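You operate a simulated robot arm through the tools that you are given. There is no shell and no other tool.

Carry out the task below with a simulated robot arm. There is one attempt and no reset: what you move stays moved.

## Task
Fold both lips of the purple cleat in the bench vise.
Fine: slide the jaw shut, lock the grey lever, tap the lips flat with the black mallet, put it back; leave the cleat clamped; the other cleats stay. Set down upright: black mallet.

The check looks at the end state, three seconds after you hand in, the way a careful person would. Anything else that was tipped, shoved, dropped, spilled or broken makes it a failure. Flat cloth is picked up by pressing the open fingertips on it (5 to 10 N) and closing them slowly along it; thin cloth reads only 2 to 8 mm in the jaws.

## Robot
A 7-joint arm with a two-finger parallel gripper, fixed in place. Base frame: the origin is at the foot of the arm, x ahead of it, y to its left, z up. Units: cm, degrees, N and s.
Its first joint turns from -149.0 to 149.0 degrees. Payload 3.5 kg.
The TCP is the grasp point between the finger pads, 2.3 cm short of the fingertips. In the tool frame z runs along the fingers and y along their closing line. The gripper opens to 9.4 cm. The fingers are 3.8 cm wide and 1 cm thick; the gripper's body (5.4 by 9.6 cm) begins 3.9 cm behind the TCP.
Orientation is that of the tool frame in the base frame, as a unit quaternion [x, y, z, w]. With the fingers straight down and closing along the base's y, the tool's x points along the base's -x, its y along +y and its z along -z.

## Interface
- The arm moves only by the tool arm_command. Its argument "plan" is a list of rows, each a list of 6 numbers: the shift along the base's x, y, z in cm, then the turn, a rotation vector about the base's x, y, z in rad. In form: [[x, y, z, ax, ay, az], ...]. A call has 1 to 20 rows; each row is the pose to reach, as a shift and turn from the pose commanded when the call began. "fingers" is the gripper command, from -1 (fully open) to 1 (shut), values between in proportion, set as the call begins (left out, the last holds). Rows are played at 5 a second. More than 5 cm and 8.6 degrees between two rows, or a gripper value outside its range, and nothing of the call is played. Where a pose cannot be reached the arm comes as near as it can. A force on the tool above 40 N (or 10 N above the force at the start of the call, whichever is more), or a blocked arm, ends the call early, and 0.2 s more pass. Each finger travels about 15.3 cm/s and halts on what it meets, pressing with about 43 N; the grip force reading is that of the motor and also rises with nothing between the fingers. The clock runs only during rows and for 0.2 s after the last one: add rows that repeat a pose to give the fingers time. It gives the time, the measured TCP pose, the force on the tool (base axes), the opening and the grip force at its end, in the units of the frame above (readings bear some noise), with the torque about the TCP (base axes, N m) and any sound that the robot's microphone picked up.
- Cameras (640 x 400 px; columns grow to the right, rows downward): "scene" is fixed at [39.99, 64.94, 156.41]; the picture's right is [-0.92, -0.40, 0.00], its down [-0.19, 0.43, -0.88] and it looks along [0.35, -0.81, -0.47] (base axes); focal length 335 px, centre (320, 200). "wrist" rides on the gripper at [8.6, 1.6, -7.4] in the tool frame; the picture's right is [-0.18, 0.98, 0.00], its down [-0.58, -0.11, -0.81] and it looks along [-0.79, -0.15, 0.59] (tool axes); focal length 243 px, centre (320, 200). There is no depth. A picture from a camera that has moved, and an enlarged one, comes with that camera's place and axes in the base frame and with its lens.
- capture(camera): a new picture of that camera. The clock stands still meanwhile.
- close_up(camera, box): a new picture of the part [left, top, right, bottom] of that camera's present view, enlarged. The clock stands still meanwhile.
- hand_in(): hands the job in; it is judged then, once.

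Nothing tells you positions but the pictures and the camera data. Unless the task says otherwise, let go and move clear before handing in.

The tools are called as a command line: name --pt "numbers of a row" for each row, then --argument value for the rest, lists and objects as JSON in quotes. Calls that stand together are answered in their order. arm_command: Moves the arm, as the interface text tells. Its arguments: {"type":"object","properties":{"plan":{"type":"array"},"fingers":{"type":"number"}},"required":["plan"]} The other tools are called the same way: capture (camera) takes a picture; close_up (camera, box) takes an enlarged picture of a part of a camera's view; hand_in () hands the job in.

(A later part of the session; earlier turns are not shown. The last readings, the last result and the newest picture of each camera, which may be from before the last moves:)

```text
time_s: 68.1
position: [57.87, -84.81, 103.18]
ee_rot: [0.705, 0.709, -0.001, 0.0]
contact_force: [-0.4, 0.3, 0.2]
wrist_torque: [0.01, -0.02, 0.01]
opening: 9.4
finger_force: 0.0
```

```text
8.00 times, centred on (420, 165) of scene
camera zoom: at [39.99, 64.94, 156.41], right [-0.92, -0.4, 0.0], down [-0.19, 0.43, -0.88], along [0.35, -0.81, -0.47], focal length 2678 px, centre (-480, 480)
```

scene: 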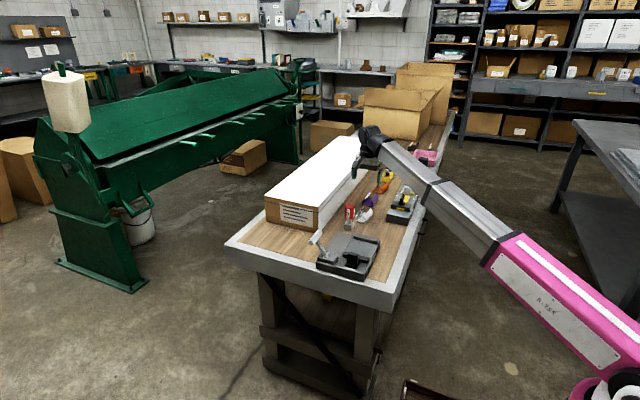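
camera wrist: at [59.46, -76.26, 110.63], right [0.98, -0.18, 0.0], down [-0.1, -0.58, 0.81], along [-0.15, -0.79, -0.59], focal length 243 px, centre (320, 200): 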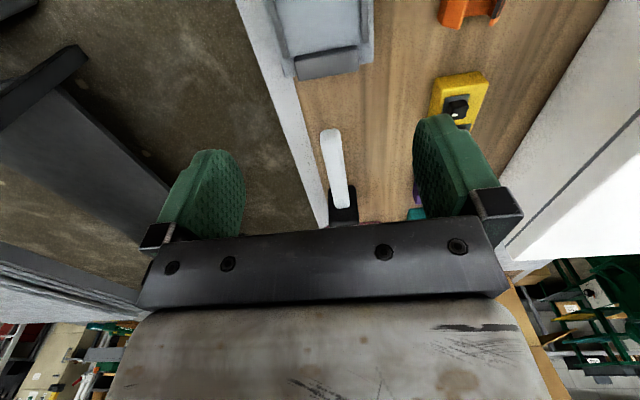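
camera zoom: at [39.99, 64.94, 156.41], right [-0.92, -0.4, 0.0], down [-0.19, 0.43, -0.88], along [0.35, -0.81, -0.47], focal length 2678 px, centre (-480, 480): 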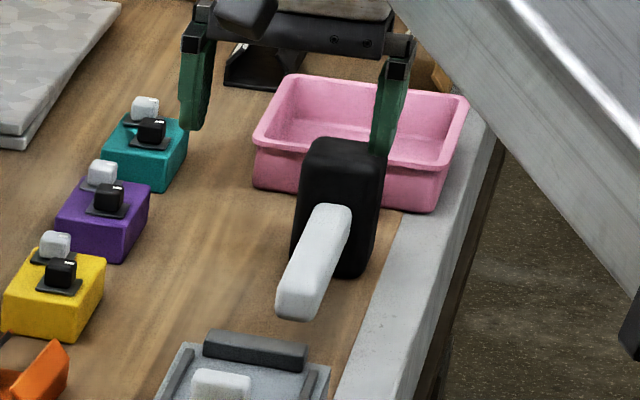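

The mallet handle runs from its tip at about (56.6,-95.5) to the head front at y≈-110, with the handle centre at z≈86.8. It needs a tilted approach, and the camera must be on the upper side, so I turn the tool 180° first.

arm_command --pt "0 0 0 0 0 0.14" --pt "0 0 0 0 0 0.28" --pt "0 0 0 0 0 0.42" --pt "0 0 0 0 0 0.56" --pt "0 0 0 0 0 0.7" --pt "0 0 0 0 0 0.84" --pt "0 0 0 0 0 0.98" --pt "0 0 0 0 0 1.12" --pt "0 0 0 0 0 1.26" --pt "0 0 0 0 0 1.4" --pt "0 0 0 0 0 1.54" --pt "0 0 0 0 0 1.571" --pt "0 0 0 0 0 1.571"

arm_command --pt "0 0 0 0 0 0.14" --pt "0 0 0 0 0 0.28" --pt "0 0 0 0 0 0.42" --pt "0 0 0 0 0 0.56" --pt "0 0 0 0 0 0.7" --pt "0 0 0 0 0 0.84" --pt "0 0 0 0 0 0.98" --pt "0 0 0 0 0 1.12" --pt "0 0 0 0 0 1.26" --pt "0 0 0 0 0 1.4" --pt "0 0 0 0 0 1.54" --pt "0 0 0 0 0 1.571" --pt "0 0 0 0 0 1.571"

capture --camera "wrist"

capture --camera "scene"

```text
time_s: 70.9
position: [57.68, -84.81, 103.38]
ee_rot: [-0.003, 1.0, -0.001, -0.001]
contact_force: [-0.3, -0.2, -0.8]
wrist_torque: [0.04, 0.01, 0.04]
opening: 9.41
finger_force: 0.1
```

```text
time_s: 73.7
position: [57.66, -84.83, 103.31]
ee_rot: [0.71, -0.704, 0.001, -0.001]
contact_force: [-0.7, 0.7, -0.2]
wrist_torque: [-0.01, -0.02, -0.01]
opening: 9.41
finger_force: 0.1
```

```text
taken
camera wrist: at [56.26, -93.59, 110.65], right [-0.98, 0.18, 0.0], down [0.1, 0.58, 0.81], along [0.14, 0.79, -0.59], focal length 243 px, centre (320, 200)
```

wrist: 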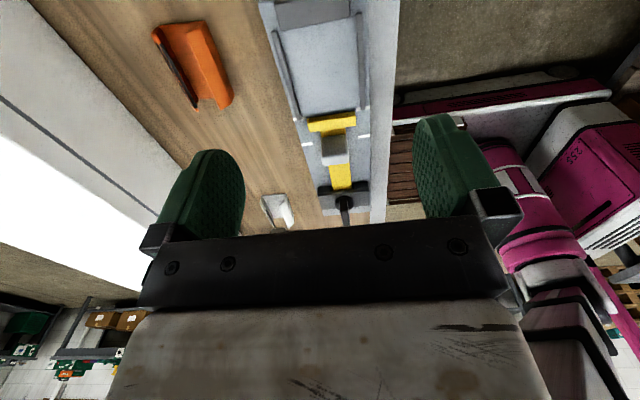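

```text
taken
```

scene: 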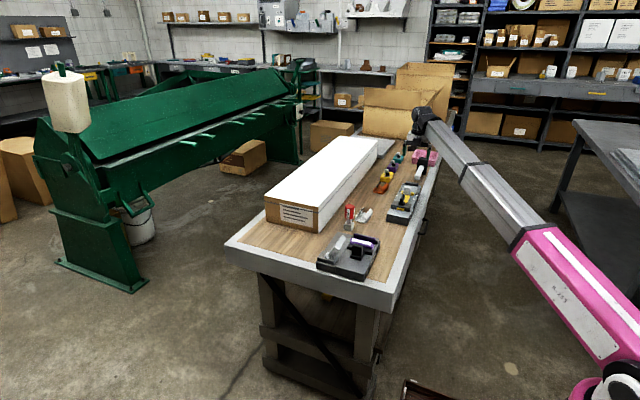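

The turn worked, and the camera is now on the far side. Next I tilt the fingers 40° toward -y and move toward the handle.

arm_command --pt "-0.2 -0.5 -0.5 -0.1 0 0" --pt "-0.4 -1 -1 -0.2 0 0" --pt "-0.6 -1.5 -1.5 -0.3 0 0" --pt "-0.8 -2 -2 -0.4 0 0" --pt "-1 -2.5 -2.5 -0.5 0 0" --pt "-1 -3 -3 -0.6 0 0" --pt "-1 -3.5 -3.5 -0.7 0 0" --pt "-1 -3.5 -3.5 -0.7 0 0"

capture --camera "wrist"

close_up --camera "scene" --box '[380, 120, 460, 190]'

```text
time_s: 75.5
position: [56.85, -88.37, 99.63]
ee_rot: [0.666, -0.662, 0.242, 0.243]
contact_force: [-0.7, 0.5, -0.3]
wrist_torque: [0.01, 0.0, 0.04]
opening: 9.39
finger_force: 0.0
```

```text
taken
camera wrist: at [55.3, -90.28, 111.01], right [-0.98, 0.13, -0.12], down [0.1, 0.97, 0.24], along [0.15, 0.22, -0.96], focal length 243 px, centre (320, 200)
```

wrist: 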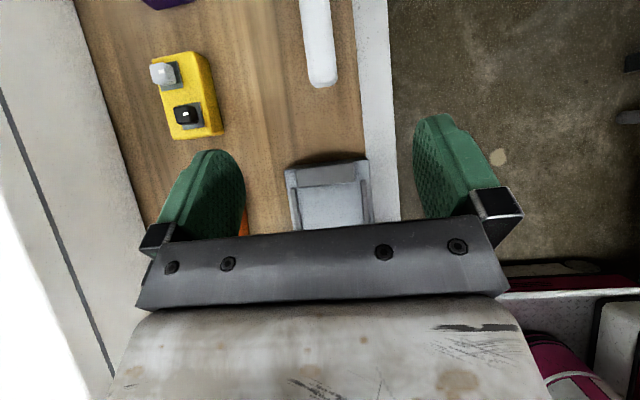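

```text
5.71 times, centred on (420, 155) of scene
camera zoom: at [39.99, 64.94, 156.41], right [-0.92, -0.4, 0.0], down [-0.19, 0.43, -0.88], along [0.35, -0.81, -0.47], focal length 1913 px, centre (-251, 457)
```

zoom: 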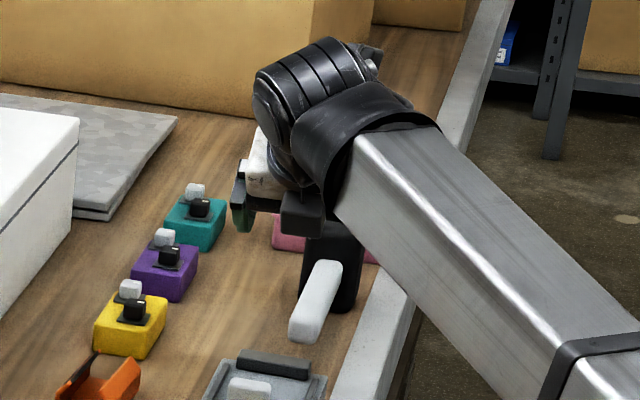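

The handle axis is at x≈57.2 and the tip at y≈-95.6. I'm moving to a pre-grasp point 8 cm back along the tilted approach.

arm_command --pt "0.2 -2 -2.5 0 0 0" --pt "0.4 -4 -5 0 0 0" --pt "0.4 -5.5 -6.8 0 0 0" --pt "0.4 -5.5 -6.8 0 0 0"

capture --camera "wrist"

close_up --camera "scene" --box '[380, 120, 460, 190]'

```text
time_s: 76.5
position: [57.09, -93.9, 92.91]
ee_rot: [0.666, -0.662, 0.243, 0.242]
contact_force: [0.3, -0.5, 0.5]
wrist_torque: [0.01, -0.01, 0.0]
opening: 9.41
finger_force: 0.1
```

```text
taken
camera wrist: at [55.61, -95.86, 104.16], right [-0.98, 0.13, -0.12], down [0.1, 0.96, 0.24], along [0.15, 0.23, -0.96], focal length 243 px, centre (320, 200)
```

wrist: 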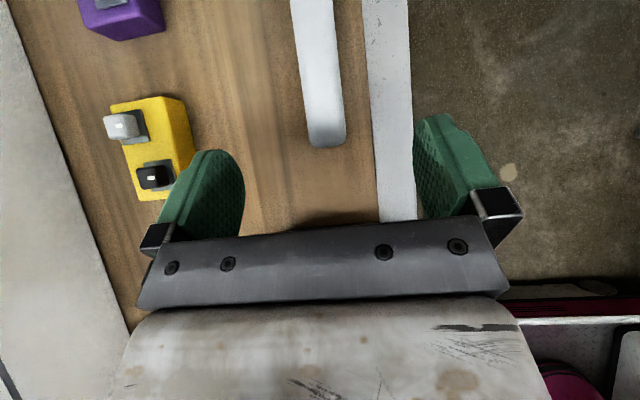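

```text
5.71 times, centred on (420, 155) of scene
camera zoom: at [39.99, 64.94, 156.41], right [-0.92, -0.4, 0.0], down [-0.19, 0.43, -0.88], along [0.35, -0.81, -0.47], focal length 1913 px, centre (-251, 457)
```

zoom: 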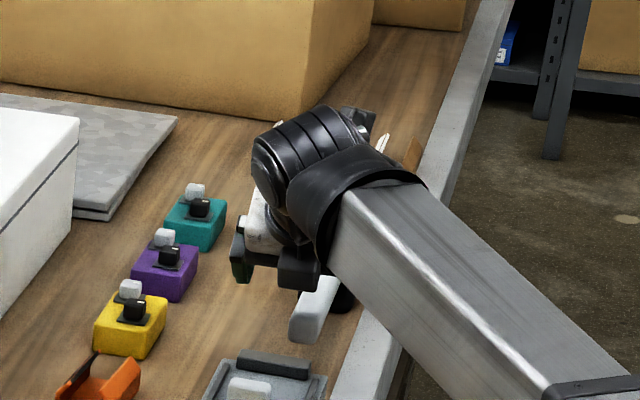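

The handle is centred between the fingers. I'm moving in along the approach to about (57.2,-100.3,86.8).

arm_command --pt "0 -2 -2 0 0 -0.02" --pt "0.05 -4 -4 0 0 -0.04" --pt "0.05 -5.5 -5.3 0 0 -0.04" --pt "0.05 -6.4 -6.1 0 0 -0.04" --pt "0.05 -6.4 -6.1 0 0 -0.04"

capture --camera "wrist"

close_up --camera "scene" --box '[380, 120, 460, 190]'

```text
time_s: 77.7
position: [57.02, -100.28, 86.8]
ee_rot: [-0.653, 0.676, -0.238, -0.246]
contact_force: [0.3, 0.1, 0.8]
wrist_torque: [-0.03, -0.01, -0.01]
opening: 9.39
finger_force: 0.1
```

```text
taken
camera wrist: at [55.53, -102.22, 97.95], right [-0.98, 0.17, -0.12], down [0.14, 0.96, 0.24], along [0.15, 0.22, -0.96], focal length 243 px, centre (320, 200)
```

wrist: 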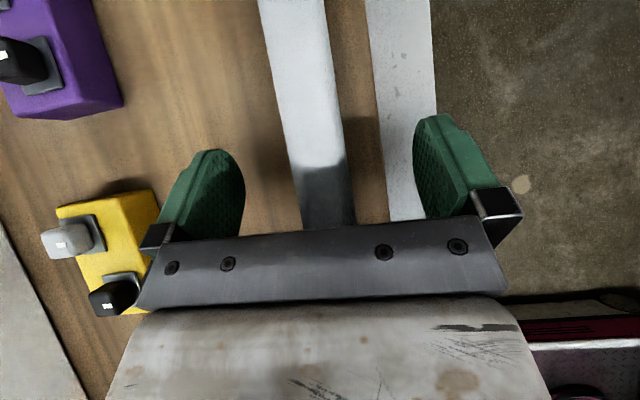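

```text
5.71 times, centred on (420, 155) of scene
camera zoom: at [39.99, 64.94, 156.41], right [-0.92, -0.4, 0.0], down [-0.19, 0.43, -0.88], along [0.35, -0.81, -0.47], focal length 1913 px, centre (-251, 457)
```

zoom: 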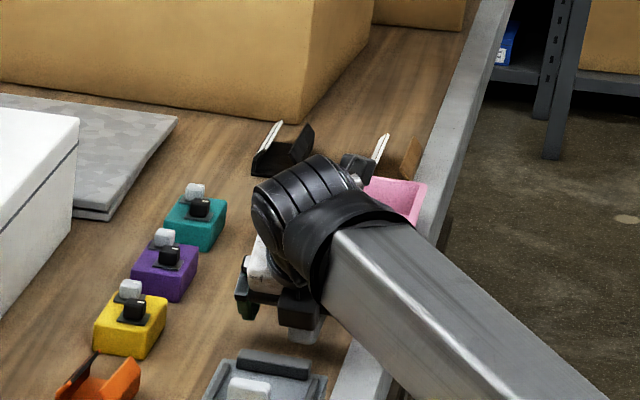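

It reached easily. I'll shift 3 cm nearer the head for better balance and then grip.

arm_command --pt "0 -1 0 0 0 0" --pt "-0.1 -2 0 0 0 0" --pt "-0.1 -3.2 0 0 0 0" --pt "-0.1 -3.2 0 0 0 0"

capture --camera "wrist"

```text
time_s: 78.7
position: [57.08, -103.6, 86.82]
ee_rot: [-0.653, 0.675, -0.238, -0.247]
contact_force: [1.5, 0.5, -0.1]
wrist_torque: [0.05, 0.01, 0.01]
opening: 9.4
finger_force: 0.1
```

```text
taken
camera wrist: at [55.49, -105.4, 98.05], right [-0.98, 0.17, -0.12], down [0.14, 0.96, 0.24], along [0.15, 0.22, -0.96], focal length 243 px, centre (320, 200)
```

wrist: 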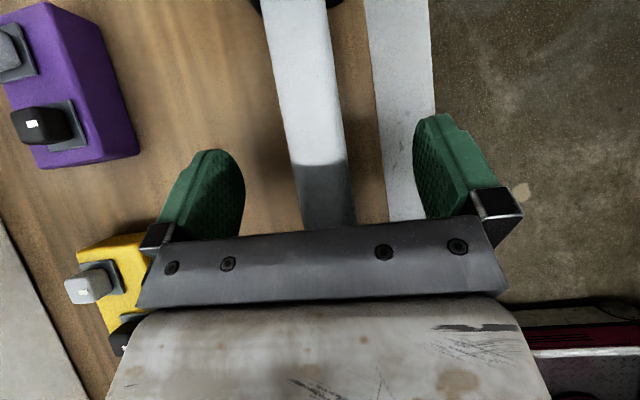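

Gripping the handle now.

arm_command --pt "0 0 0 0 0 0" --pt "0 0 0 0 0 0" --pt "0 0 0 0 0 0" --pt "0 0 0 0 0 0" --pt "0 0 0 0 0 0" --pt "0 0 0 0 0 0" --fingers 1

arm_command --pt "0 0 0.3 0 0 0" --pt "0 0 0.6 0 0 0" --pt "0 0 1 0 0 0" --pt "0 0 1.5 0 0 0" --pt "0 0 2 0 0 0" --pt "0 0 2 0 0 0"

capture --camera "wrist"

close_up --camera "scene" --box '[380, 120, 460, 190]'

```text
time_s: 80.1
position: [57.05, -103.51, 86.74]
ee_rot: [-0.653, 0.675, -0.238, -0.247]
contact_force: [1.2, 0.1, -0.4]
wrist_torque: [-0.09, -0.07, 0.01]
opening: 2.58
finger_force: 42.8
```

```text
time_s: 81.5
position: [57.15, -103.44, 88.75]
ee_rot: [-0.653, 0.675, -0.239, -0.247]
contact_force: [0.0, -0.2, -2.5]
wrist_torque: [0.21, -0.01, 0.0]
opening: 2.57
finger_force: 42.7
```

```text
taken
camera wrist: at [55.54, -105.35, 99.99], right [-0.98, 0.17, -0.12], down [0.14, 0.96, 0.24], along [0.15, 0.22, -0.96], focal length 243 px, centre (320, 200)
```

wrist: 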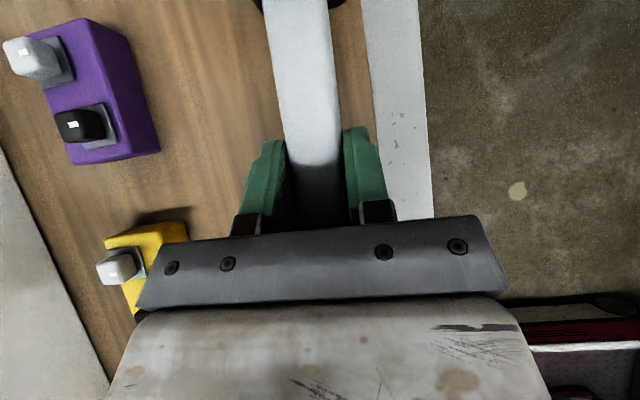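

```text
5.71 times, centred on (420, 155) of scene
camera zoom: at [39.99, 64.94, 156.41], right [-0.92, -0.4, 0.0], down [-0.19, 0.43, -0.88], along [0.35, -0.81, -0.47], focal length 1913 px, centre (-251, 457)
```

zoom: 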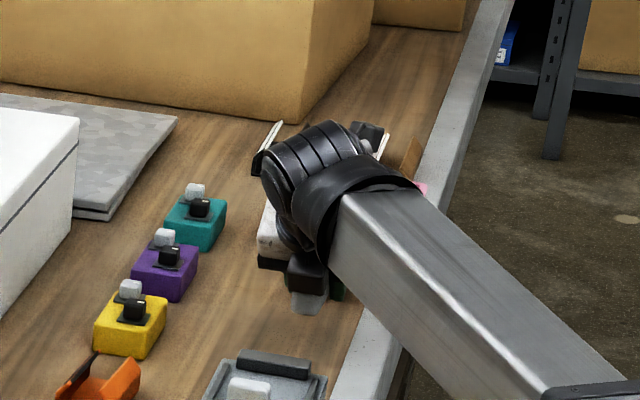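

The mallet weighs only about 2.5 N and holds without slipping; its face is 4.74 cm below the TCP. I'm lifting straight up, then carrying it toward the vise while turning it so its head points toward -x.

arm_command --pt "0 0 2 0 0 0" --pt "0 0 4 0 0 0" --pt "0 0 6.5 0 0 0" --pt "0 0 9 0 0 0" --pt "0 0.5 11.5 0 0 0" --pt "0 1 13.3 0 0 0" --pt "0 1 13.3 0 0 0"

close_up --camera "scene" --box '[380, 110, 460, 190]'

capture --camera "wrist"

```text
time_s: 83.1
position: [57.06, -102.49, 102.07]
ee_rot: [-0.653, 0.676, -0.237, -0.247]
contact_force: [0.4, 0.1, -2.4]
wrist_torque: [0.26, -0.02, 0.01]
opening: 2.59
finger_force: 43.3
```

```text
5.00 times, centred on (420, 150) of scene
camera zoom: at [39.99, 64.94, 156.41], right [-0.92, -0.4, 0.0], down [-0.19, 0.43, -0.88], along [0.35, -0.81, -0.47], focal length 1674 px, centre (-180, 450)
```

zoom: 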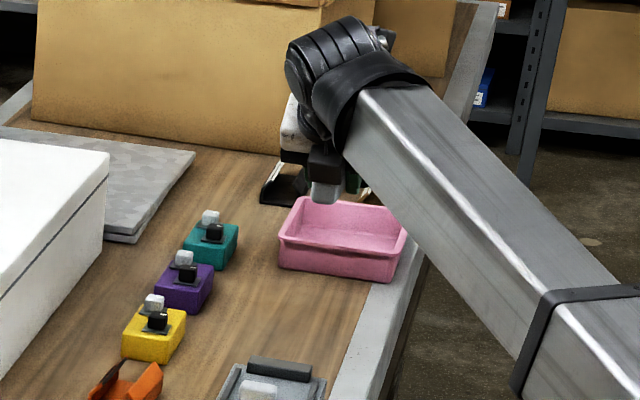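

```text
taken
camera wrist: at [55.57, -104.3, 113.33], right [-0.98, 0.17, -0.12], down [0.14, 0.96, 0.24], along [0.15, 0.22, -0.96], focal length 243 px, centre (320, 200)
```

wrist: 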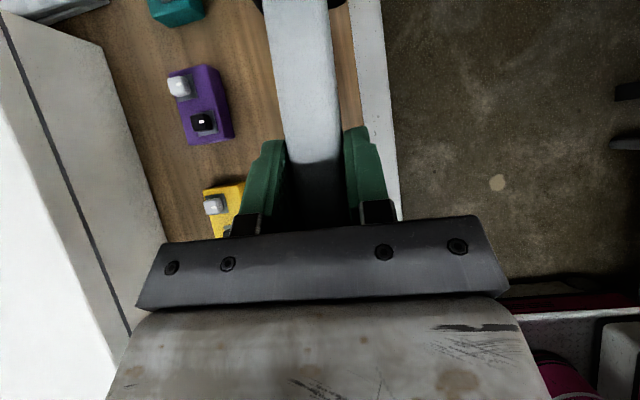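

The mallet is held level and clear. I'm carrying it toward the vise in two stages.

arm_command --pt "1 3.6 0 0 0 -0.077" --pt "2 7.2 0 0 0 -0.153" --pt "3 10.8 0 0 0 -0.23" --pt "4 14.4 0 0 0 -0.306" --pt "5 18 0 0 0 -0.383" --pt "6 21.6 0 0 0 -0.46" --pt "7 25.2 0 0 0 -0.536" --pt "8 28.8 0 0 0 -0.613" --pt "9 32.4 0 0 0 -0.689" --pt "10 36 0 0 0 -0.766" --pt "10 36 0 0 0 -0.766"

capture --camera "scene"

```text
time_s: 85.5
position: [67.19, -66.46, 102.05]
ee_rot: [-0.352, 0.871, -0.128, -0.318]
contact_force: [-0.3, 0.3, -1.8]
wrist_torque: [0.16, -0.18, -0.03]
opening: 2.59
finger_force: 42.9
```

```text
taken
```

scene: 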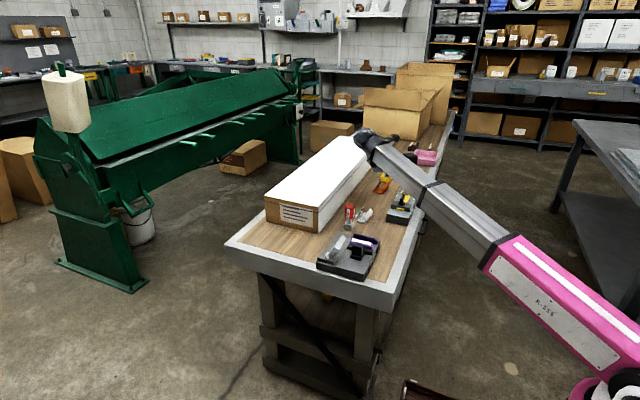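

arm_command --pt "1 3.6 0 0 0 -0.077" --pt "2 7.2 0 0 0 -0.153" --pt "3 10.8 0 0 0 -0.23" --pt "4 14.4 0 0 0 -0.306" --pt "5 18 0 0 0 -0.383" --pt "6 21.6 0 0 0 -0.46" --pt "7 25.2 0 0 0 -0.536" --pt "8 28.8 0 0 0 -0.613" --pt "9 32.4 0 0 0 -0.689" --pt "9.4 35.5 0 0 0 -0.765" --pt "9.4 35.5 0 0 0 -0.765"

capture --camera "scene"

close_up --camera "scene" --box '[300, 190, 400, 265]'

capture --camera "wrist"

```text
time_s: 87.1
position: [72.45, -48.5, 92.47]
ee_rot: [-0.141, 0.943, -0.113, -0.279]
contact_force: [-5.7, -7.5, 24.6]
wrist_torque: [1.07, -0.72, 0.07]
opening: 2.58
finger_force: 42.8
out of reach, approached as far as the arm can: row 3, 4, 5, 6, 7, 8
stopped in row 8: the force on the tool passed its limit at 82 N (the readings are from after the stop); the commanded pose is now the measured one
```

```text
taken
```

scene: 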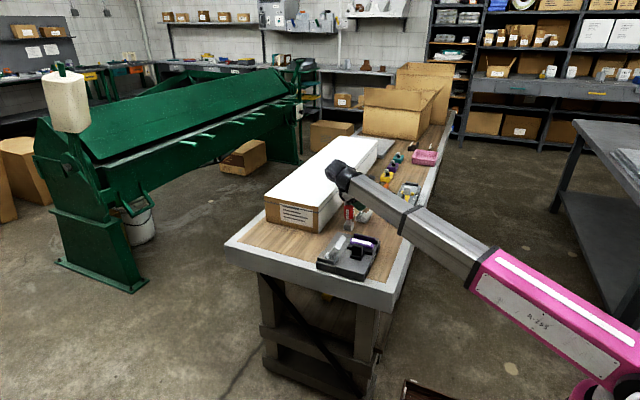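

```text
5.33 times, centred on (350, 228) of scene
camera zoom: at [39.99, 64.94, 156.41], right [-0.92, -0.4, 0.0], down [-0.19, 0.43, -0.88], along [0.35, -0.81, -0.47], focal length 1785 px, centre (160, 53)
```

zoom: 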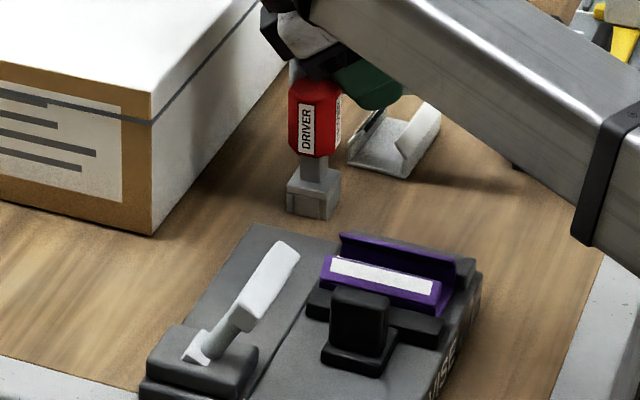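

```text
taken
camera wrist: at [68.68, -46.63, 103.1], right [-0.17, 0.96, -0.23], down [0.9, 0.25, 0.35], along [0.39, -0.15, -0.91], focal length 243 px, centre (320, 200)
```

wrist: 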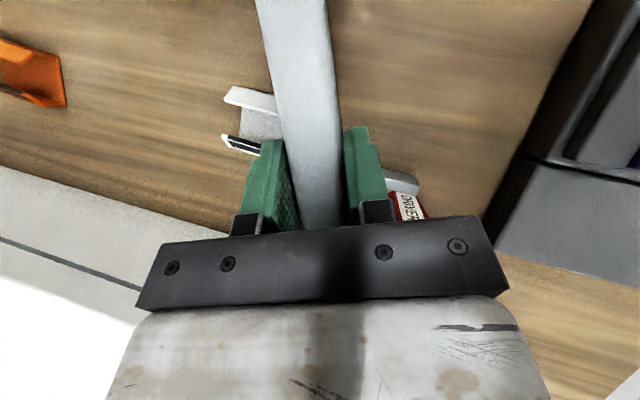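

Careful: the inward tilt went out of reach and the arm sagged, so the gripper now rests on top of the driver, which is still standing. I'll retrace upward and away toward the last good pose, beginning with a tiny step.

arm_command --pt "-0.2 -0.6 0.8 0.006 0.012 0.02" --pt "-0.3 -1.0 1.2 0.009 0.018 0.032"

close_up --camera "scene" --box '[300, 190, 400, 265]'

```text
time_s: 87.7
position: [72.25, -49.33, 93.18]
ee_rot: [-0.161, 0.939, -0.112, -0.282]
contact_force: [-0.3, -0.1, -2.7]
wrist_torque: [0.13, -0.2, -0.02]
opening: 2.57
finger_force: 42.8
```

```text
5.33 times, centred on (350, 228) of scene
camera zoom: at [39.99, 64.94, 156.41], right [-0.92, -0.4, 0.0], down [-0.19, 0.43, -0.88], along [0.35, -0.81, -0.47], focal length 1785 px, centre (160, 53)
```

zoom: 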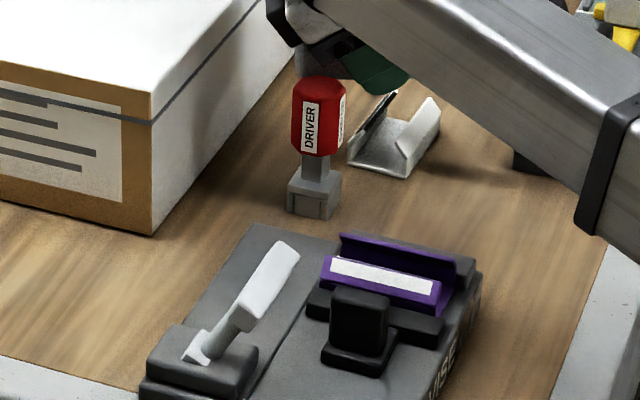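

Contact is released and the driver stands where it was. I'm continuing the retreat to the known good pose.

arm_command --pt "-0.4 -1.4 1.6 0.01 0.02 0.035" --pt "-0.8 -2.8 3.0 0.02 0.04 0.07" --pt "-1.2 -4.2 4.4 0.03 0.06 0.105" --pt "-1.7 -5.6 5.8 0.04 0.08 0.14" --pt "-2.2 -7.2 7.0 0.05 0.1 0.175" --pt "-2.6 -8.6 8.0 0.058 0.12 0.21" --pt "-3 -9.8 8.8 0.065 0.134 0.236" --pt "-3 -9.8 8.8 0.065 0.134 0.236"

capture --camera "wrist"

close_up --camera "scene" --box '[320, 150, 440, 240]'

```text
time_s: 89.5
position: [69.14, -59.02, 102.16]
ee_rot: [-0.285, 0.895, -0.102, -0.327]
contact_force: [0.5, -0.6, -3.0]
wrist_torque: [0.15, -0.2, -0.03]
opening: 2.59
finger_force: 43.0
out of reach, approached as far as the arm can: row 2, 3
```

```text
taken
camera wrist: at [66.83, -58.9, 113.43], right [-0.45, 0.88, -0.11], down [0.85, 0.47, 0.24], along [0.27, 0.01, -0.96], focal length 243 px, centre (320, 200)
```

wrist: 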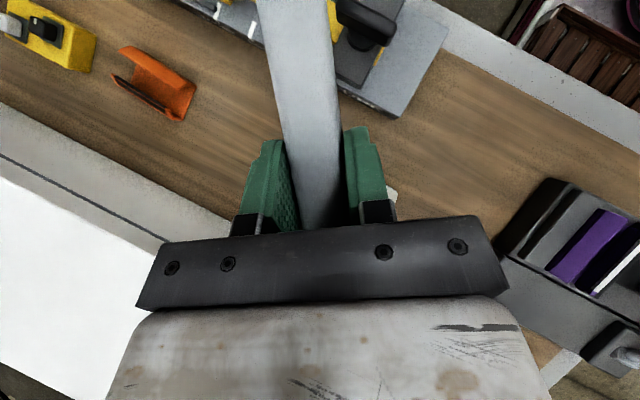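

```text
4.44 times, centred on (380, 195) of scene
camera zoom: at [39.99, 64.94, 156.41], right [-0.92, -0.4, 0.0], down [-0.19, 0.43, -0.88], along [0.35, -0.81, -0.47], focal length 1488 px, centre (53, 222)
```

zoom: 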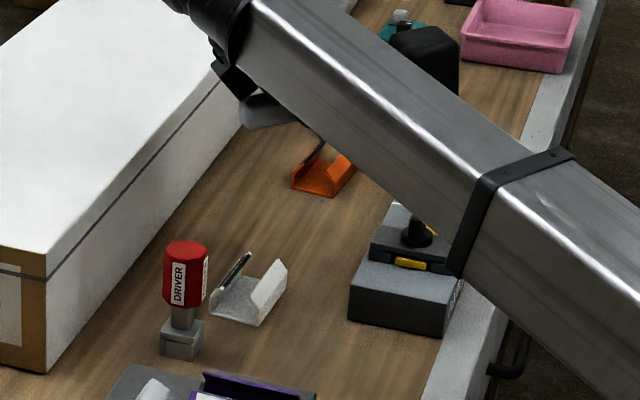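

All clear. Outward tilts are fine and inward ones are not, so I'll turn the other way (counter-clockwise) in small checked stages, staying high.

arm_command --pt "-0.8 0.5 0 0 0 0.12" --pt "-1.6 1 0 0 0 0.24" --pt "-2.4 1.5 0 0 0 0.36" --pt "-3.2 2 0 0 0 0.48" --pt "-4 2.5 0 0 0 0.6" --pt "-4.8 3 0 0 0 0.72" --pt "-5.6 3.5 0 0 0 0.84" --pt "-6.4 4 0 0 0 0.96" --pt "-6.4 4 0 0 0 0.96"

arm_command --pt "0 0.5 0 0 0 0.12" --pt "0 1 0 0 0 0.24" --pt "0 1.5 0 0 0 0.36" --pt "0 2 0 0 0 0.48" --pt "0 2 0 0 0 0.48"

```text
time_s: 91.5
position: [62.81, -55.12, 102.26]
ee_rot: [0.666, -0.663, 0.241, 0.243]
contact_force: [0.2, -0.4, -2.3]
wrist_torque: [0.26, 0.03, 0.04]
opening: 2.59
finger_force: 43.0
```

```text
time_s: 92.7
position: [62.83, -53.3, 102.28]
ee_rot: [0.805, -0.484, 0.292, 0.178]
contact_force: [-0.4, 0.7, -2.5]
wrist_torque: [0.24, 0.13, -0.02]
opening: 2.58
finger_force: 42.8
```

arm_command --pt "0 0.5 0 0 0 0.12" --pt "0 1 0 0 0 0.24" --pt "0 1.5 0 0 0 0.36" --pt "0 2 0 0 0 0.48" --pt "0 2 0 0 0 0.48"

arm_command --pt "0 0 0 0 0 0.12" --pt "0 0 0 0 0 0.24" --pt "0 0 0 0 0 0.36" --pt "0 0 0 0 0 0.48" --pt "0 0 0 0 0 0.48"

capture --camera "scene"

```text
time_s: 93.9
position: [63.4, -50.85, 102.24]
ee_rot: [0.876, -0.34, 0.318, 0.125]
contact_force: [0.4, -1.1, -2.1]
wrist_torque: [0.14, 0.21, 0.02]
opening: 2.57
finger_force: 42.8
out of reach, approached as far as the arm can: row 3, 4, 5
```

```text
time_s: 95.1
position: [63.49, -50.84, 101.94]
ee_rot: [0.876, -0.341, 0.319, 0.126]
contact_force: [-1.0, -0.2, -2.4]
wrist_torque: [0.17, 0.22, 0.04]
opening: 2.57
finger_force: 42.7
out of reach, approached as far as the arm can: row 1, 2, 3, 4, 5
```

```text
taken
```

scene: 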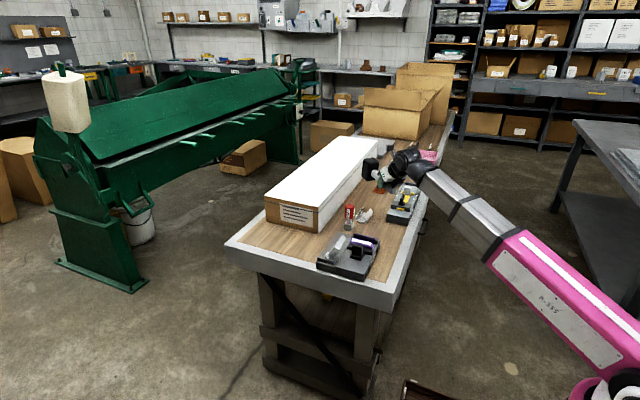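

The wrist roll limit is reached at head direction 317°. So I'll stand the tool upright over the empty area between vise and fixture (the head dips but stays clear), turn clockwise there, then tilt again.

arm_command --pt "-0.4 0.5 0.1 0.06 0.064 0" --pt "-0.8 1 0.3 0.12 0.128 0" --pt "-1.2 1.5 0.5 0.18 0.192 0" --pt "-1.6 2 0.7 0.24 0.256 0" --pt "-2 2.5 0.8 0.3 0.32 0" --pt "-2.2 3 0.8 0.36 0.384 0" --pt "-2.4 3.5 0.8 0.42 0.448 0" --pt "-2.5 3.8 0.8 0.477 0.512 0" --pt "-2.5 3.8 0.8 0.477 0.512 0"

capture --camera "wrist"

close_up --camera "scene" --box '[310, 160, 430, 260]'

```text
time_s: 97.1
position: [60.94, -47.04, 103.02]
ee_rot: [0.932, -0.363, 0.0, -0.003]
contact_force: [0.2, 0.0, -2.4]
wrist_torque: [0.15, 0.12, 0.02]
opening: 2.56
finger_force: 42.9
```

```text
taken
camera wrist: at [66.36, -54.27, 110.35], right [-0.8, -0.6, 0.0], down [-0.35, 0.47, 0.81], along [-0.48, 0.65, -0.59], focal length 243 px, centre (320, 200)
```

wrist: 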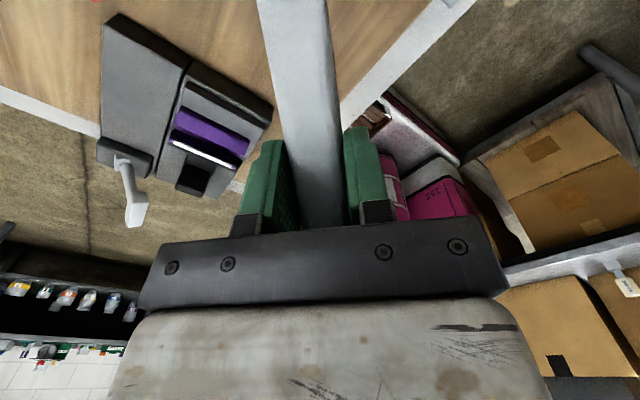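

```text
4.00 times, centred on (370, 210) of scene
camera zoom: at [39.99, 64.94, 156.41], right [-0.92, -0.4, 0.0], down [-0.19, 0.43, -0.88], along [0.35, -0.81, -0.47], focal length 1339 px, centre (120, 160)
```

zoom: 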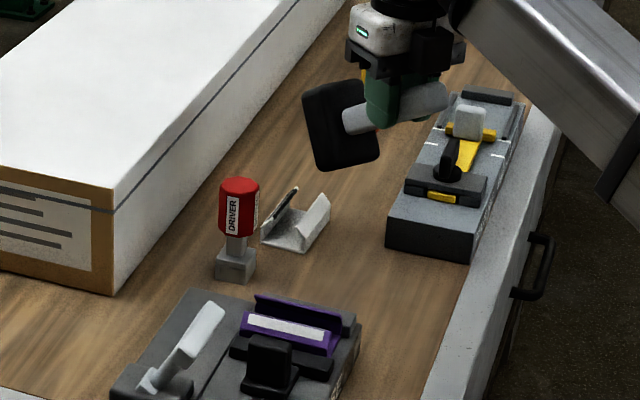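

Vertical now and the mallet is clear. Turning clockwise in stages.

arm_command --pt "0 0 0 0 0 -0.14" --pt "0 0 0 0 0 -0.28" --pt "0 0 0 0 0 -0.42" --pt "0 0 0 0 0 -0.56" --pt "0 0 0 0 0 -0.7" --pt "0 0 0 0 0 -0.84" --pt "0 0 0 0 0 -0.98" --pt "0 0 0 0 0 -1.12" --pt "0 0 0 0 0 -1.26" --pt "0 0 0 0 0 -1.4" --pt "0 0 0 0 0 -1.54"

arm_command --pt "0 0 0 0 0 -0.14" --pt "0 0 0 0 0 -0.28" --pt "0 0 0 0 0 -0.42" --pt "0 0 0 0 0 -0.56" --pt "0 0 0 0 0 -0.7" --pt "0 0 0 0 0 -0.84" --pt "0 0 0 0 0 -0.98" --pt "0 0 0 0 0 -1.12" --pt "0 0 0 0 0 -1.26" --pt "0 0 0 0 0 -1.4" --pt "0 0 0 0 0 -1.54"

capture --camera "wrist"

close_up --camera "scene" --box '[310, 160, 430, 260]'

```text
time_s: 99.5
position: [60.93, -47.01, 102.99]
ee_rot: [-0.415, 0.91, -0.001, 0.001]
contact_force: [-0.2, 0.6, -2.3]
wrist_torque: [0.14, -0.14, -0.01]
opening: 2.56
finger_force: 43.4
```

```text
time_s: 101.9
position: [60.99, -46.91, 102.98]
ee_rot: [0.335, 0.942, -0.002, 0.001]
contact_force: [0.4, -1.0, -3.4]
wrist_torque: [-0.12, -0.14, 0.03]
opening: 2.61
finger_force: 42.8
```

```text
taken
camera wrist: at [55.42, -40.33, 110.37], right [0.76, 0.64, 0.0], down [0.38, -0.45, 0.81], along [0.52, -0.62, -0.59], focal length 243 px, centre (320, 200)
```

wrist: 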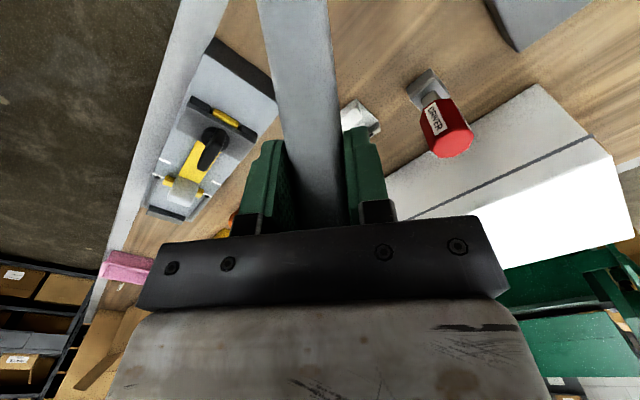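

```text
4.00 times, centred on (370, 210) of scene
camera zoom: at [39.99, 64.94, 156.41], right [-0.92, -0.4, 0.0], down [-0.19, 0.43, -0.88], along [0.35, -0.81, -0.47], focal length 1339 px, centre (120, 160)
```

zoom: 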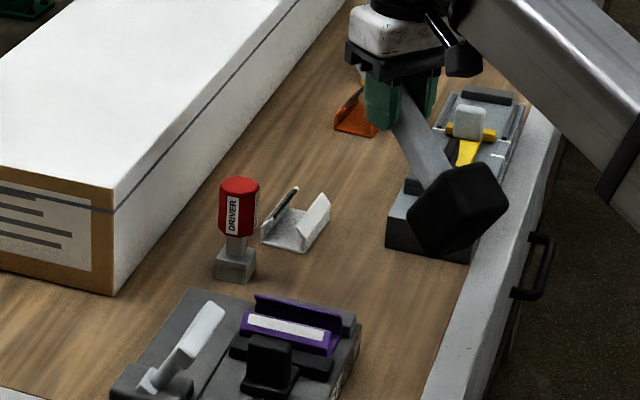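

Halfway round. Continuing clockwise to head direction about 45°.

arm_command --pt "0 0 0 0 0 -0.14" --pt "0 0 0 0 0 -0.28" --pt "0 0 0 0 0 -0.42" --pt "0 0 0 0 0 -0.56" --pt "0 0 0 0 0 -0.7" --pt "0 0 0 0 0 -0.84" --pt "0 0 0 0 0 -0.98" --pt "0 0 0 0 0 -1.12" --pt "0 0 0 0 0 -1.26" --pt "0 0 0 0 0 -1.4" --pt "0 0 0 0 0 -1.54" --pt "0 0 0 0 0 -1.58" --pt "0 0 0 0 0 -1.58"

close_up --camera "scene" --box '[310, 160, 430, 260]'

```text
time_s: 104.7
position: [60.97, -47.1, 102.9]
ee_rot: [0.905, 0.425, -0.001, -0.001]
contact_force: [0.6, -0.3, -2.6]
wrist_torque: [-0.17, 0.11, 0.01]
opening: 2.57
finger_force: 42.7
```

```text
4.00 times, centred on (370, 210) of scene
camera zoom: at [39.99, 64.94, 156.41], right [-0.92, -0.4, 0.0], down [-0.19, 0.43, -0.88], along [0.35, -0.81, -0.47], focal length 1339 px, centre (120, 160)
```

zoom: 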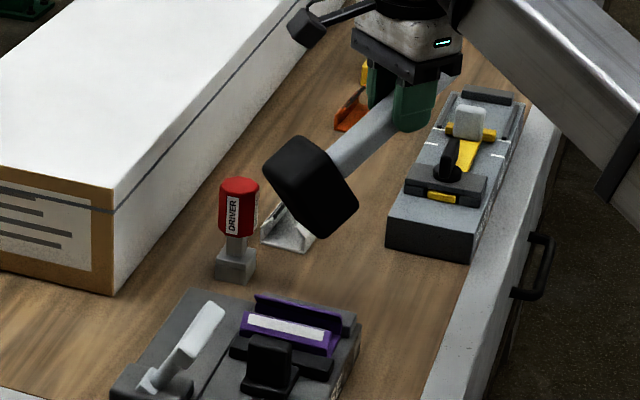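

The head now points about 50° and is clear of everything. I'm tilting the tool back so the mallet is level.

arm_command --pt "0 0 0 0.077 -0.064 0" --pt "0 0 0 0.154 -0.128 0" --pt "0 0 0 0.231 -0.192 0" --pt "0 0 0 0.231 -0.192 0"

arm_command --pt "0 0 0 0.077 -0.064 0" --pt "0 0 0 0.154 -0.128 0" --pt "0 0 0 0.231 -0.192 0" --pt "0 0 0 0.307 -0.255 0" --pt "0 0 0 0.307 -0.255 0"

close_up --camera "scene" --box '[310, 160, 430, 260]'

capture --camera "wrist"

```text
time_s: 105.7
position: [60.92, -47.02, 103.03]
ee_rot: [0.894, 0.422, 0.135, -0.065]
contact_force: [-0.3, -0.6, -2.6]
wrist_torque: [-0.18, 0.16, -0.01]
opening: 2.58
finger_force: 43.2
```

```text
time_s: 106.9
position: [61.01, -47.13, 103.09]
ee_rot: [0.85, 0.4, 0.31, -0.147]
contact_force: [-0.2, 0.6, -2.8]
wrist_torque: [-0.21, 0.17, -0.03]
opening: 2.6
finger_force: 42.9
```

```text
4.00 times, centred on (370, 210) of scene
camera zoom: at [39.99, 64.94, 156.41], right [-0.92, -0.4, 0.0], down [-0.19, 0.43, -0.88], along [0.35, -0.81, -0.47], focal length 1339 px, centre (120, 160)
```

zoom: 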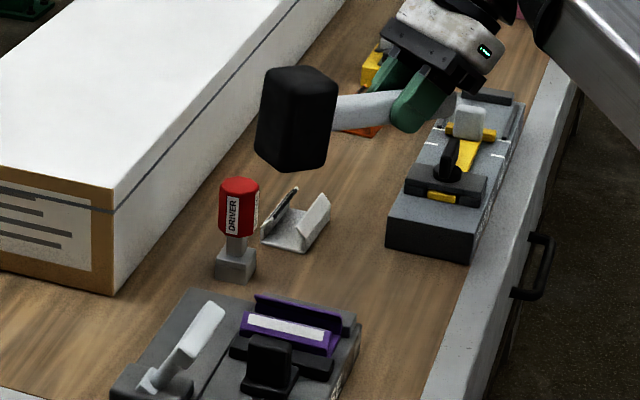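

```text
taken
camera wrist: at [63.45, -46.82, 114.22], right [0.67, -0.73, -0.12], down [-0.7, -0.67, 0.24], along [-0.26, -0.08, -0.96], focal length 243 px, centre (320, 200)
```

wrist: 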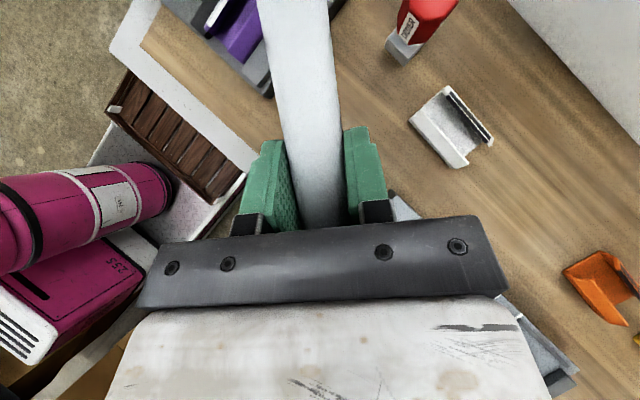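

The mallet is level with the head about 10.5 cm ahead of the TCP. I'm moving it above the clamped cleat, coming down to leave about 3 cm of clearance.

arm_command --pt "-0.4 1.3 -1 0 0 0" --pt "-0.8 2.6 -2 0 0 0" --pt "-1.2 3.9 -3 0 0 0" --pt "-1.6 5.2 -4 0 0 0" --pt "-2 6.6 -5 0 0 0" --pt "-2.55 8.1 -6 0 0 0" --pt "-2.55 8.1 -6 0 0 0"

close_up --camera "scene" --box '[300, 205, 400, 280]'

capture --camera "wrist"

```text
time_s: 108.5
position: [58.32, -38.99, 97.01]
ee_rot: [0.85, 0.4, 0.309, -0.147]
contact_force: [0.5, -0.4, -1.9]
wrist_torque: [-0.15, 0.16, 0.0]
opening: 2.58
finger_force: 42.9
```

```text
5.33 times, centred on (350, 242) of scene
camera zoom: at [39.99, 64.94, 156.41], right [-0.92, -0.4, 0.0], down [-0.19, 0.43, -0.88], along [0.35, -0.81, -0.47], focal length 1785 px, centre (160, -27)
```

zoom: 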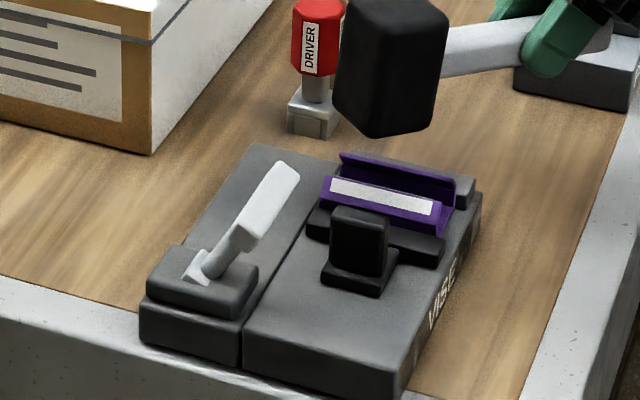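

```text
taken
camera wrist: at [60.87, -38.72, 108.16], right [0.67, -0.73, -0.12], down [-0.7, -0.67, 0.24], along [-0.26, -0.08, -0.96], focal length 243 px, centre (320, 200)
```

wrist: 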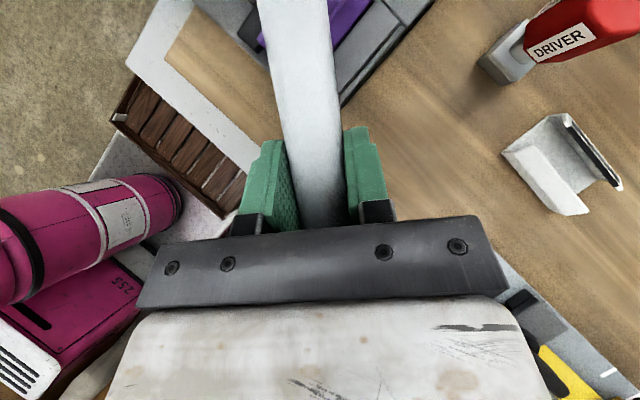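

The head appears to be about 1.3 cm too far in -y and 0.9 cm in +x of the cleat centre. I'll correct that and come lower to check alignment.

arm_command --pt "-0.4 0.7 -1 0 0 0" --pt "-0.8 1.3 -2 0 0 0" --pt "-0.8 1.3 -2.6 0 0 0" --pt "-0.8 1.3 -2.6 0 0 0"

close_up --camera "scene" --box '[320, 215, 390, 265]'

close_up --camera "wrist" --box '[200, 0, 440, 150]'

```text
time_s: 109.5
position: [57.64, -37.58, 94.33]
ee_rot: [0.85, 0.4, 0.309, -0.146]
contact_force: [0.0, -1.3, -2.4]
wrist_torque: [-0.17, 0.12, 0.01]
opening: 2.59
finger_force: 43.0
```

```text
8.00 times, centred on (355, 240) of scene
camera zoom: at [39.99, 64.94, 156.41], right [-0.92, -0.4, 0.0], down [-0.19, 0.43, -0.88], along [0.35, -0.81, -0.47], focal length 2678 px, centre (40, -120)
```

zoom: 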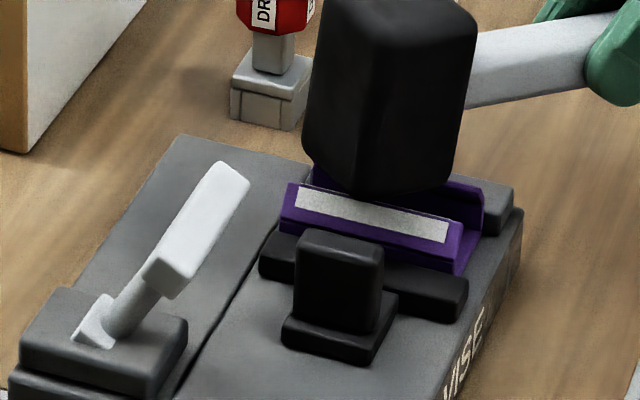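

```text
2.67 times, centred on (320, 75) of wrist
camera zoom: at [60.11, -37.34, 105.54], right [0.67, -0.73, -0.12], down [-0.7, -0.67, 0.24], along [-0.26, -0.08, -0.96], focal length 647 px, centre (320, 533)
```

zoom: 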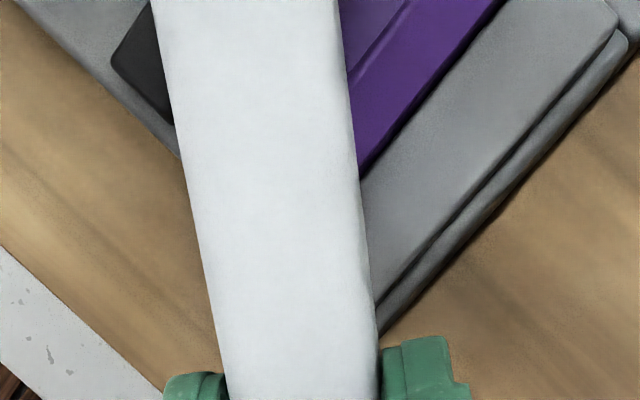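

Alignment looks good. First tap: pressing down in small steps until it meets the folded height.

arm_command --pt "0 0 -0.4 0 0 0" --pt "0 0 -0.8 0 0 0" --pt "0 0 -1.2 0 0 0" --pt "0 0 -1.6 0 0 0" --pt "0 0 -2.0 0 0 0" --pt "0 0 -2.3 0 0 0" --pt "0 0 -2.3 0 0 0"

close_up --camera "scene" --box '[320, 215, 390, 265]'

```text
time_s: 111.1
position: [57.62, -37.54, 92.05]
ee_rot: [0.849, 0.401, 0.31, -0.146]
contact_force: [-4.3, -5.7, 21.1]
wrist_torque: [1.4, -1.04, 0.12]
opening: 2.58
finger_force: 43.5
```

```text
8.00 times, centred on (355, 240) of scene
camera zoom: at [39.99, 64.94, 156.41], right [-0.92, -0.4, 0.0], down [-0.19, 0.43, -0.88], along [0.35, -0.81, -0.47], focal length 2678 px, centre (40, -120)
```

zoom: 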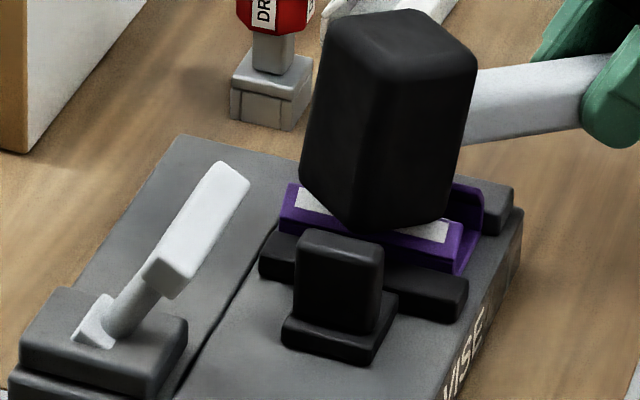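

About 21 N so far. I'll press a little further, up to the force limit, and then lift to inspect.

arm_command --pt "0 0 -0.15 0 0 0" --pt "0 0 -0.3 0 0 0" --pt "0 0 -0.45 0 0 0" --pt "0 0 -0.6 0 0 0" --pt "0 0 -0.8 0 0 0" --pt "0 0 -1.0 0 0 0"

close_up --camera "scene" --box '[320, 215, 390, 265]'

arm_command --pt "0 0 0.6 0 0 0" --pt "0 0 1.5 0 0 0" --pt "0 0 3 0 0 0" --pt "0 0 4.5 0 0 0" --pt "0 0 4.5 0 0 0"

close_up --camera "scene" --box '[320, 215, 390, 265]'

```text
time_s: 112.5
position: [57.73, -37.41, 91.1]
ee_rot: [0.85, 0.401, 0.309, -0.147]
contact_force: [0.5, 2.8, 9.7]
wrist_torque: [0.76, -0.71, 0.31]
opening: 2.57
finger_force: 42.9
```

```text
8.00 times, centred on (355, 240) of scene
camera zoom: at [39.99, 64.94, 156.41], right [-0.92, -0.4, 0.0], down [-0.19, 0.43, -0.88], along [0.35, -0.81, -0.47], focal length 2678 px, centre (40, -120)
```

zoom: 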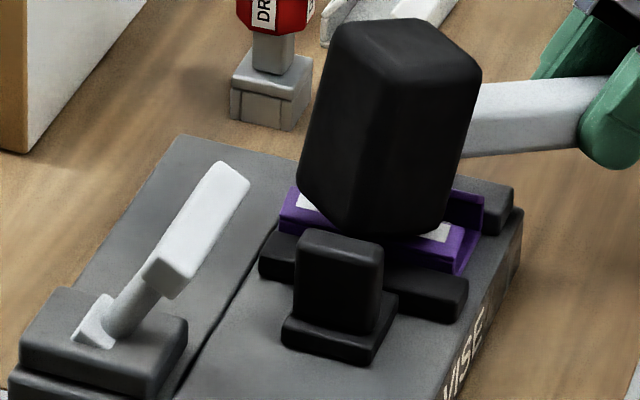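

```text
time_s: 113.7
position: [57.54, -37.59, 95.48]
ee_rot: [0.85, 0.4, 0.309, -0.146]
contact_force: [0.1, 0.1, -2.2]
wrist_torque: [-0.22, 0.15, -0.01]
opening: 2.57
finger_force: 43.0
```

```text
8.00 times, centred on (355, 240) of scene
camera zoom: at [39.99, 64.94, 156.41], right [-0.92, -0.4, 0.0], down [-0.19, 0.43, -0.88], along [0.35, -0.81, -0.47], focal length 2678 px, centre (40, -120)
```

zoom: 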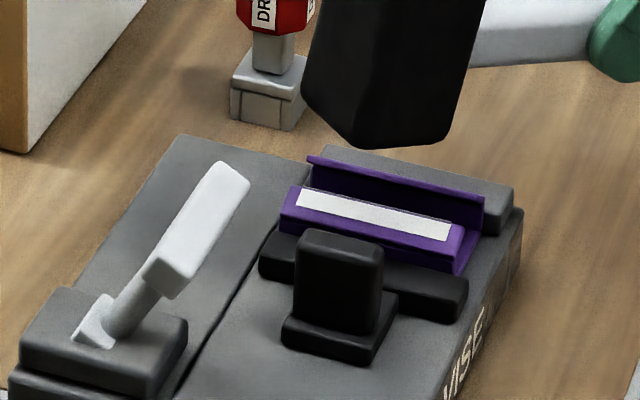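

The head gave way in the grip instead of folding the lips fully. I'll look closely at the mallet's attitude and at the lips.

close_up --camera "scene" --box '[345, 228, 385, 255]'

close_up --camera "scene" --box '[330, 195, 410, 255]'

capture --camera "wrist"

```text
14.81 times, centred on (365, 242) of scene
camera zoom: at [39.99, 64.94, 156.41], right [-0.92, -0.4, 0.0], down [-0.19, 0.43, -0.88], along [0.35, -0.81, -0.47], focal length 4958 px, centre (-347, -415)
```

zoom: 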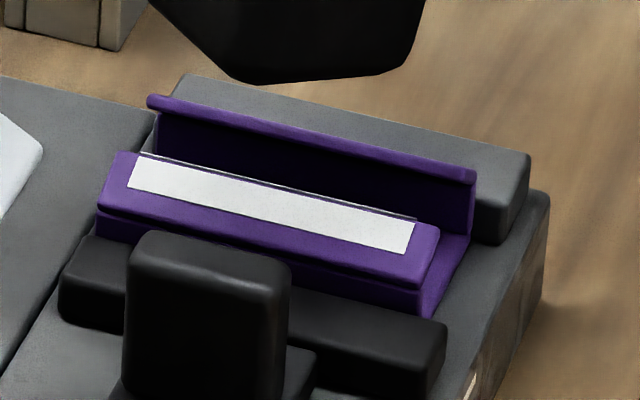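

```text
6.67 times, centred on (370, 225) of scene
camera zoom: at [39.99, 64.94, 156.41], right [-0.92, -0.4, 0.0], down [-0.19, 0.43, -0.88], along [0.35, -0.81, -0.47], focal length 2231 px, centre (-13, 33)
```

zoom: 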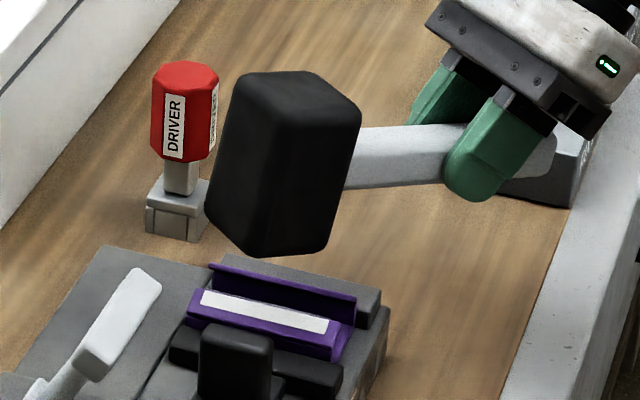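

```text
taken
camera wrist: at [60.13, -37.34, 106.78], right [0.67, -0.73, -0.12], down [-0.7, -0.67, 0.24], along [-0.26, -0.08, -0.96], focal length 243 px, centre (320, 200)
```

wrist: 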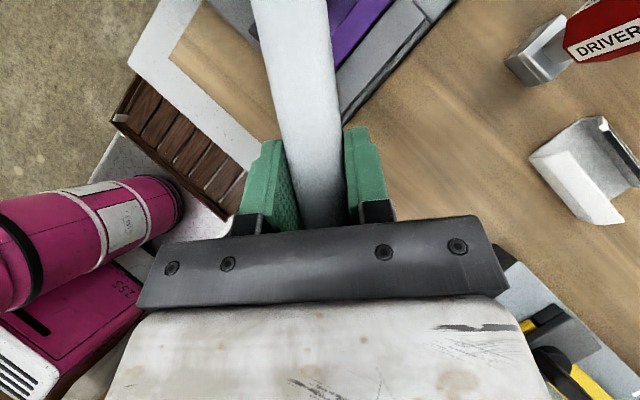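

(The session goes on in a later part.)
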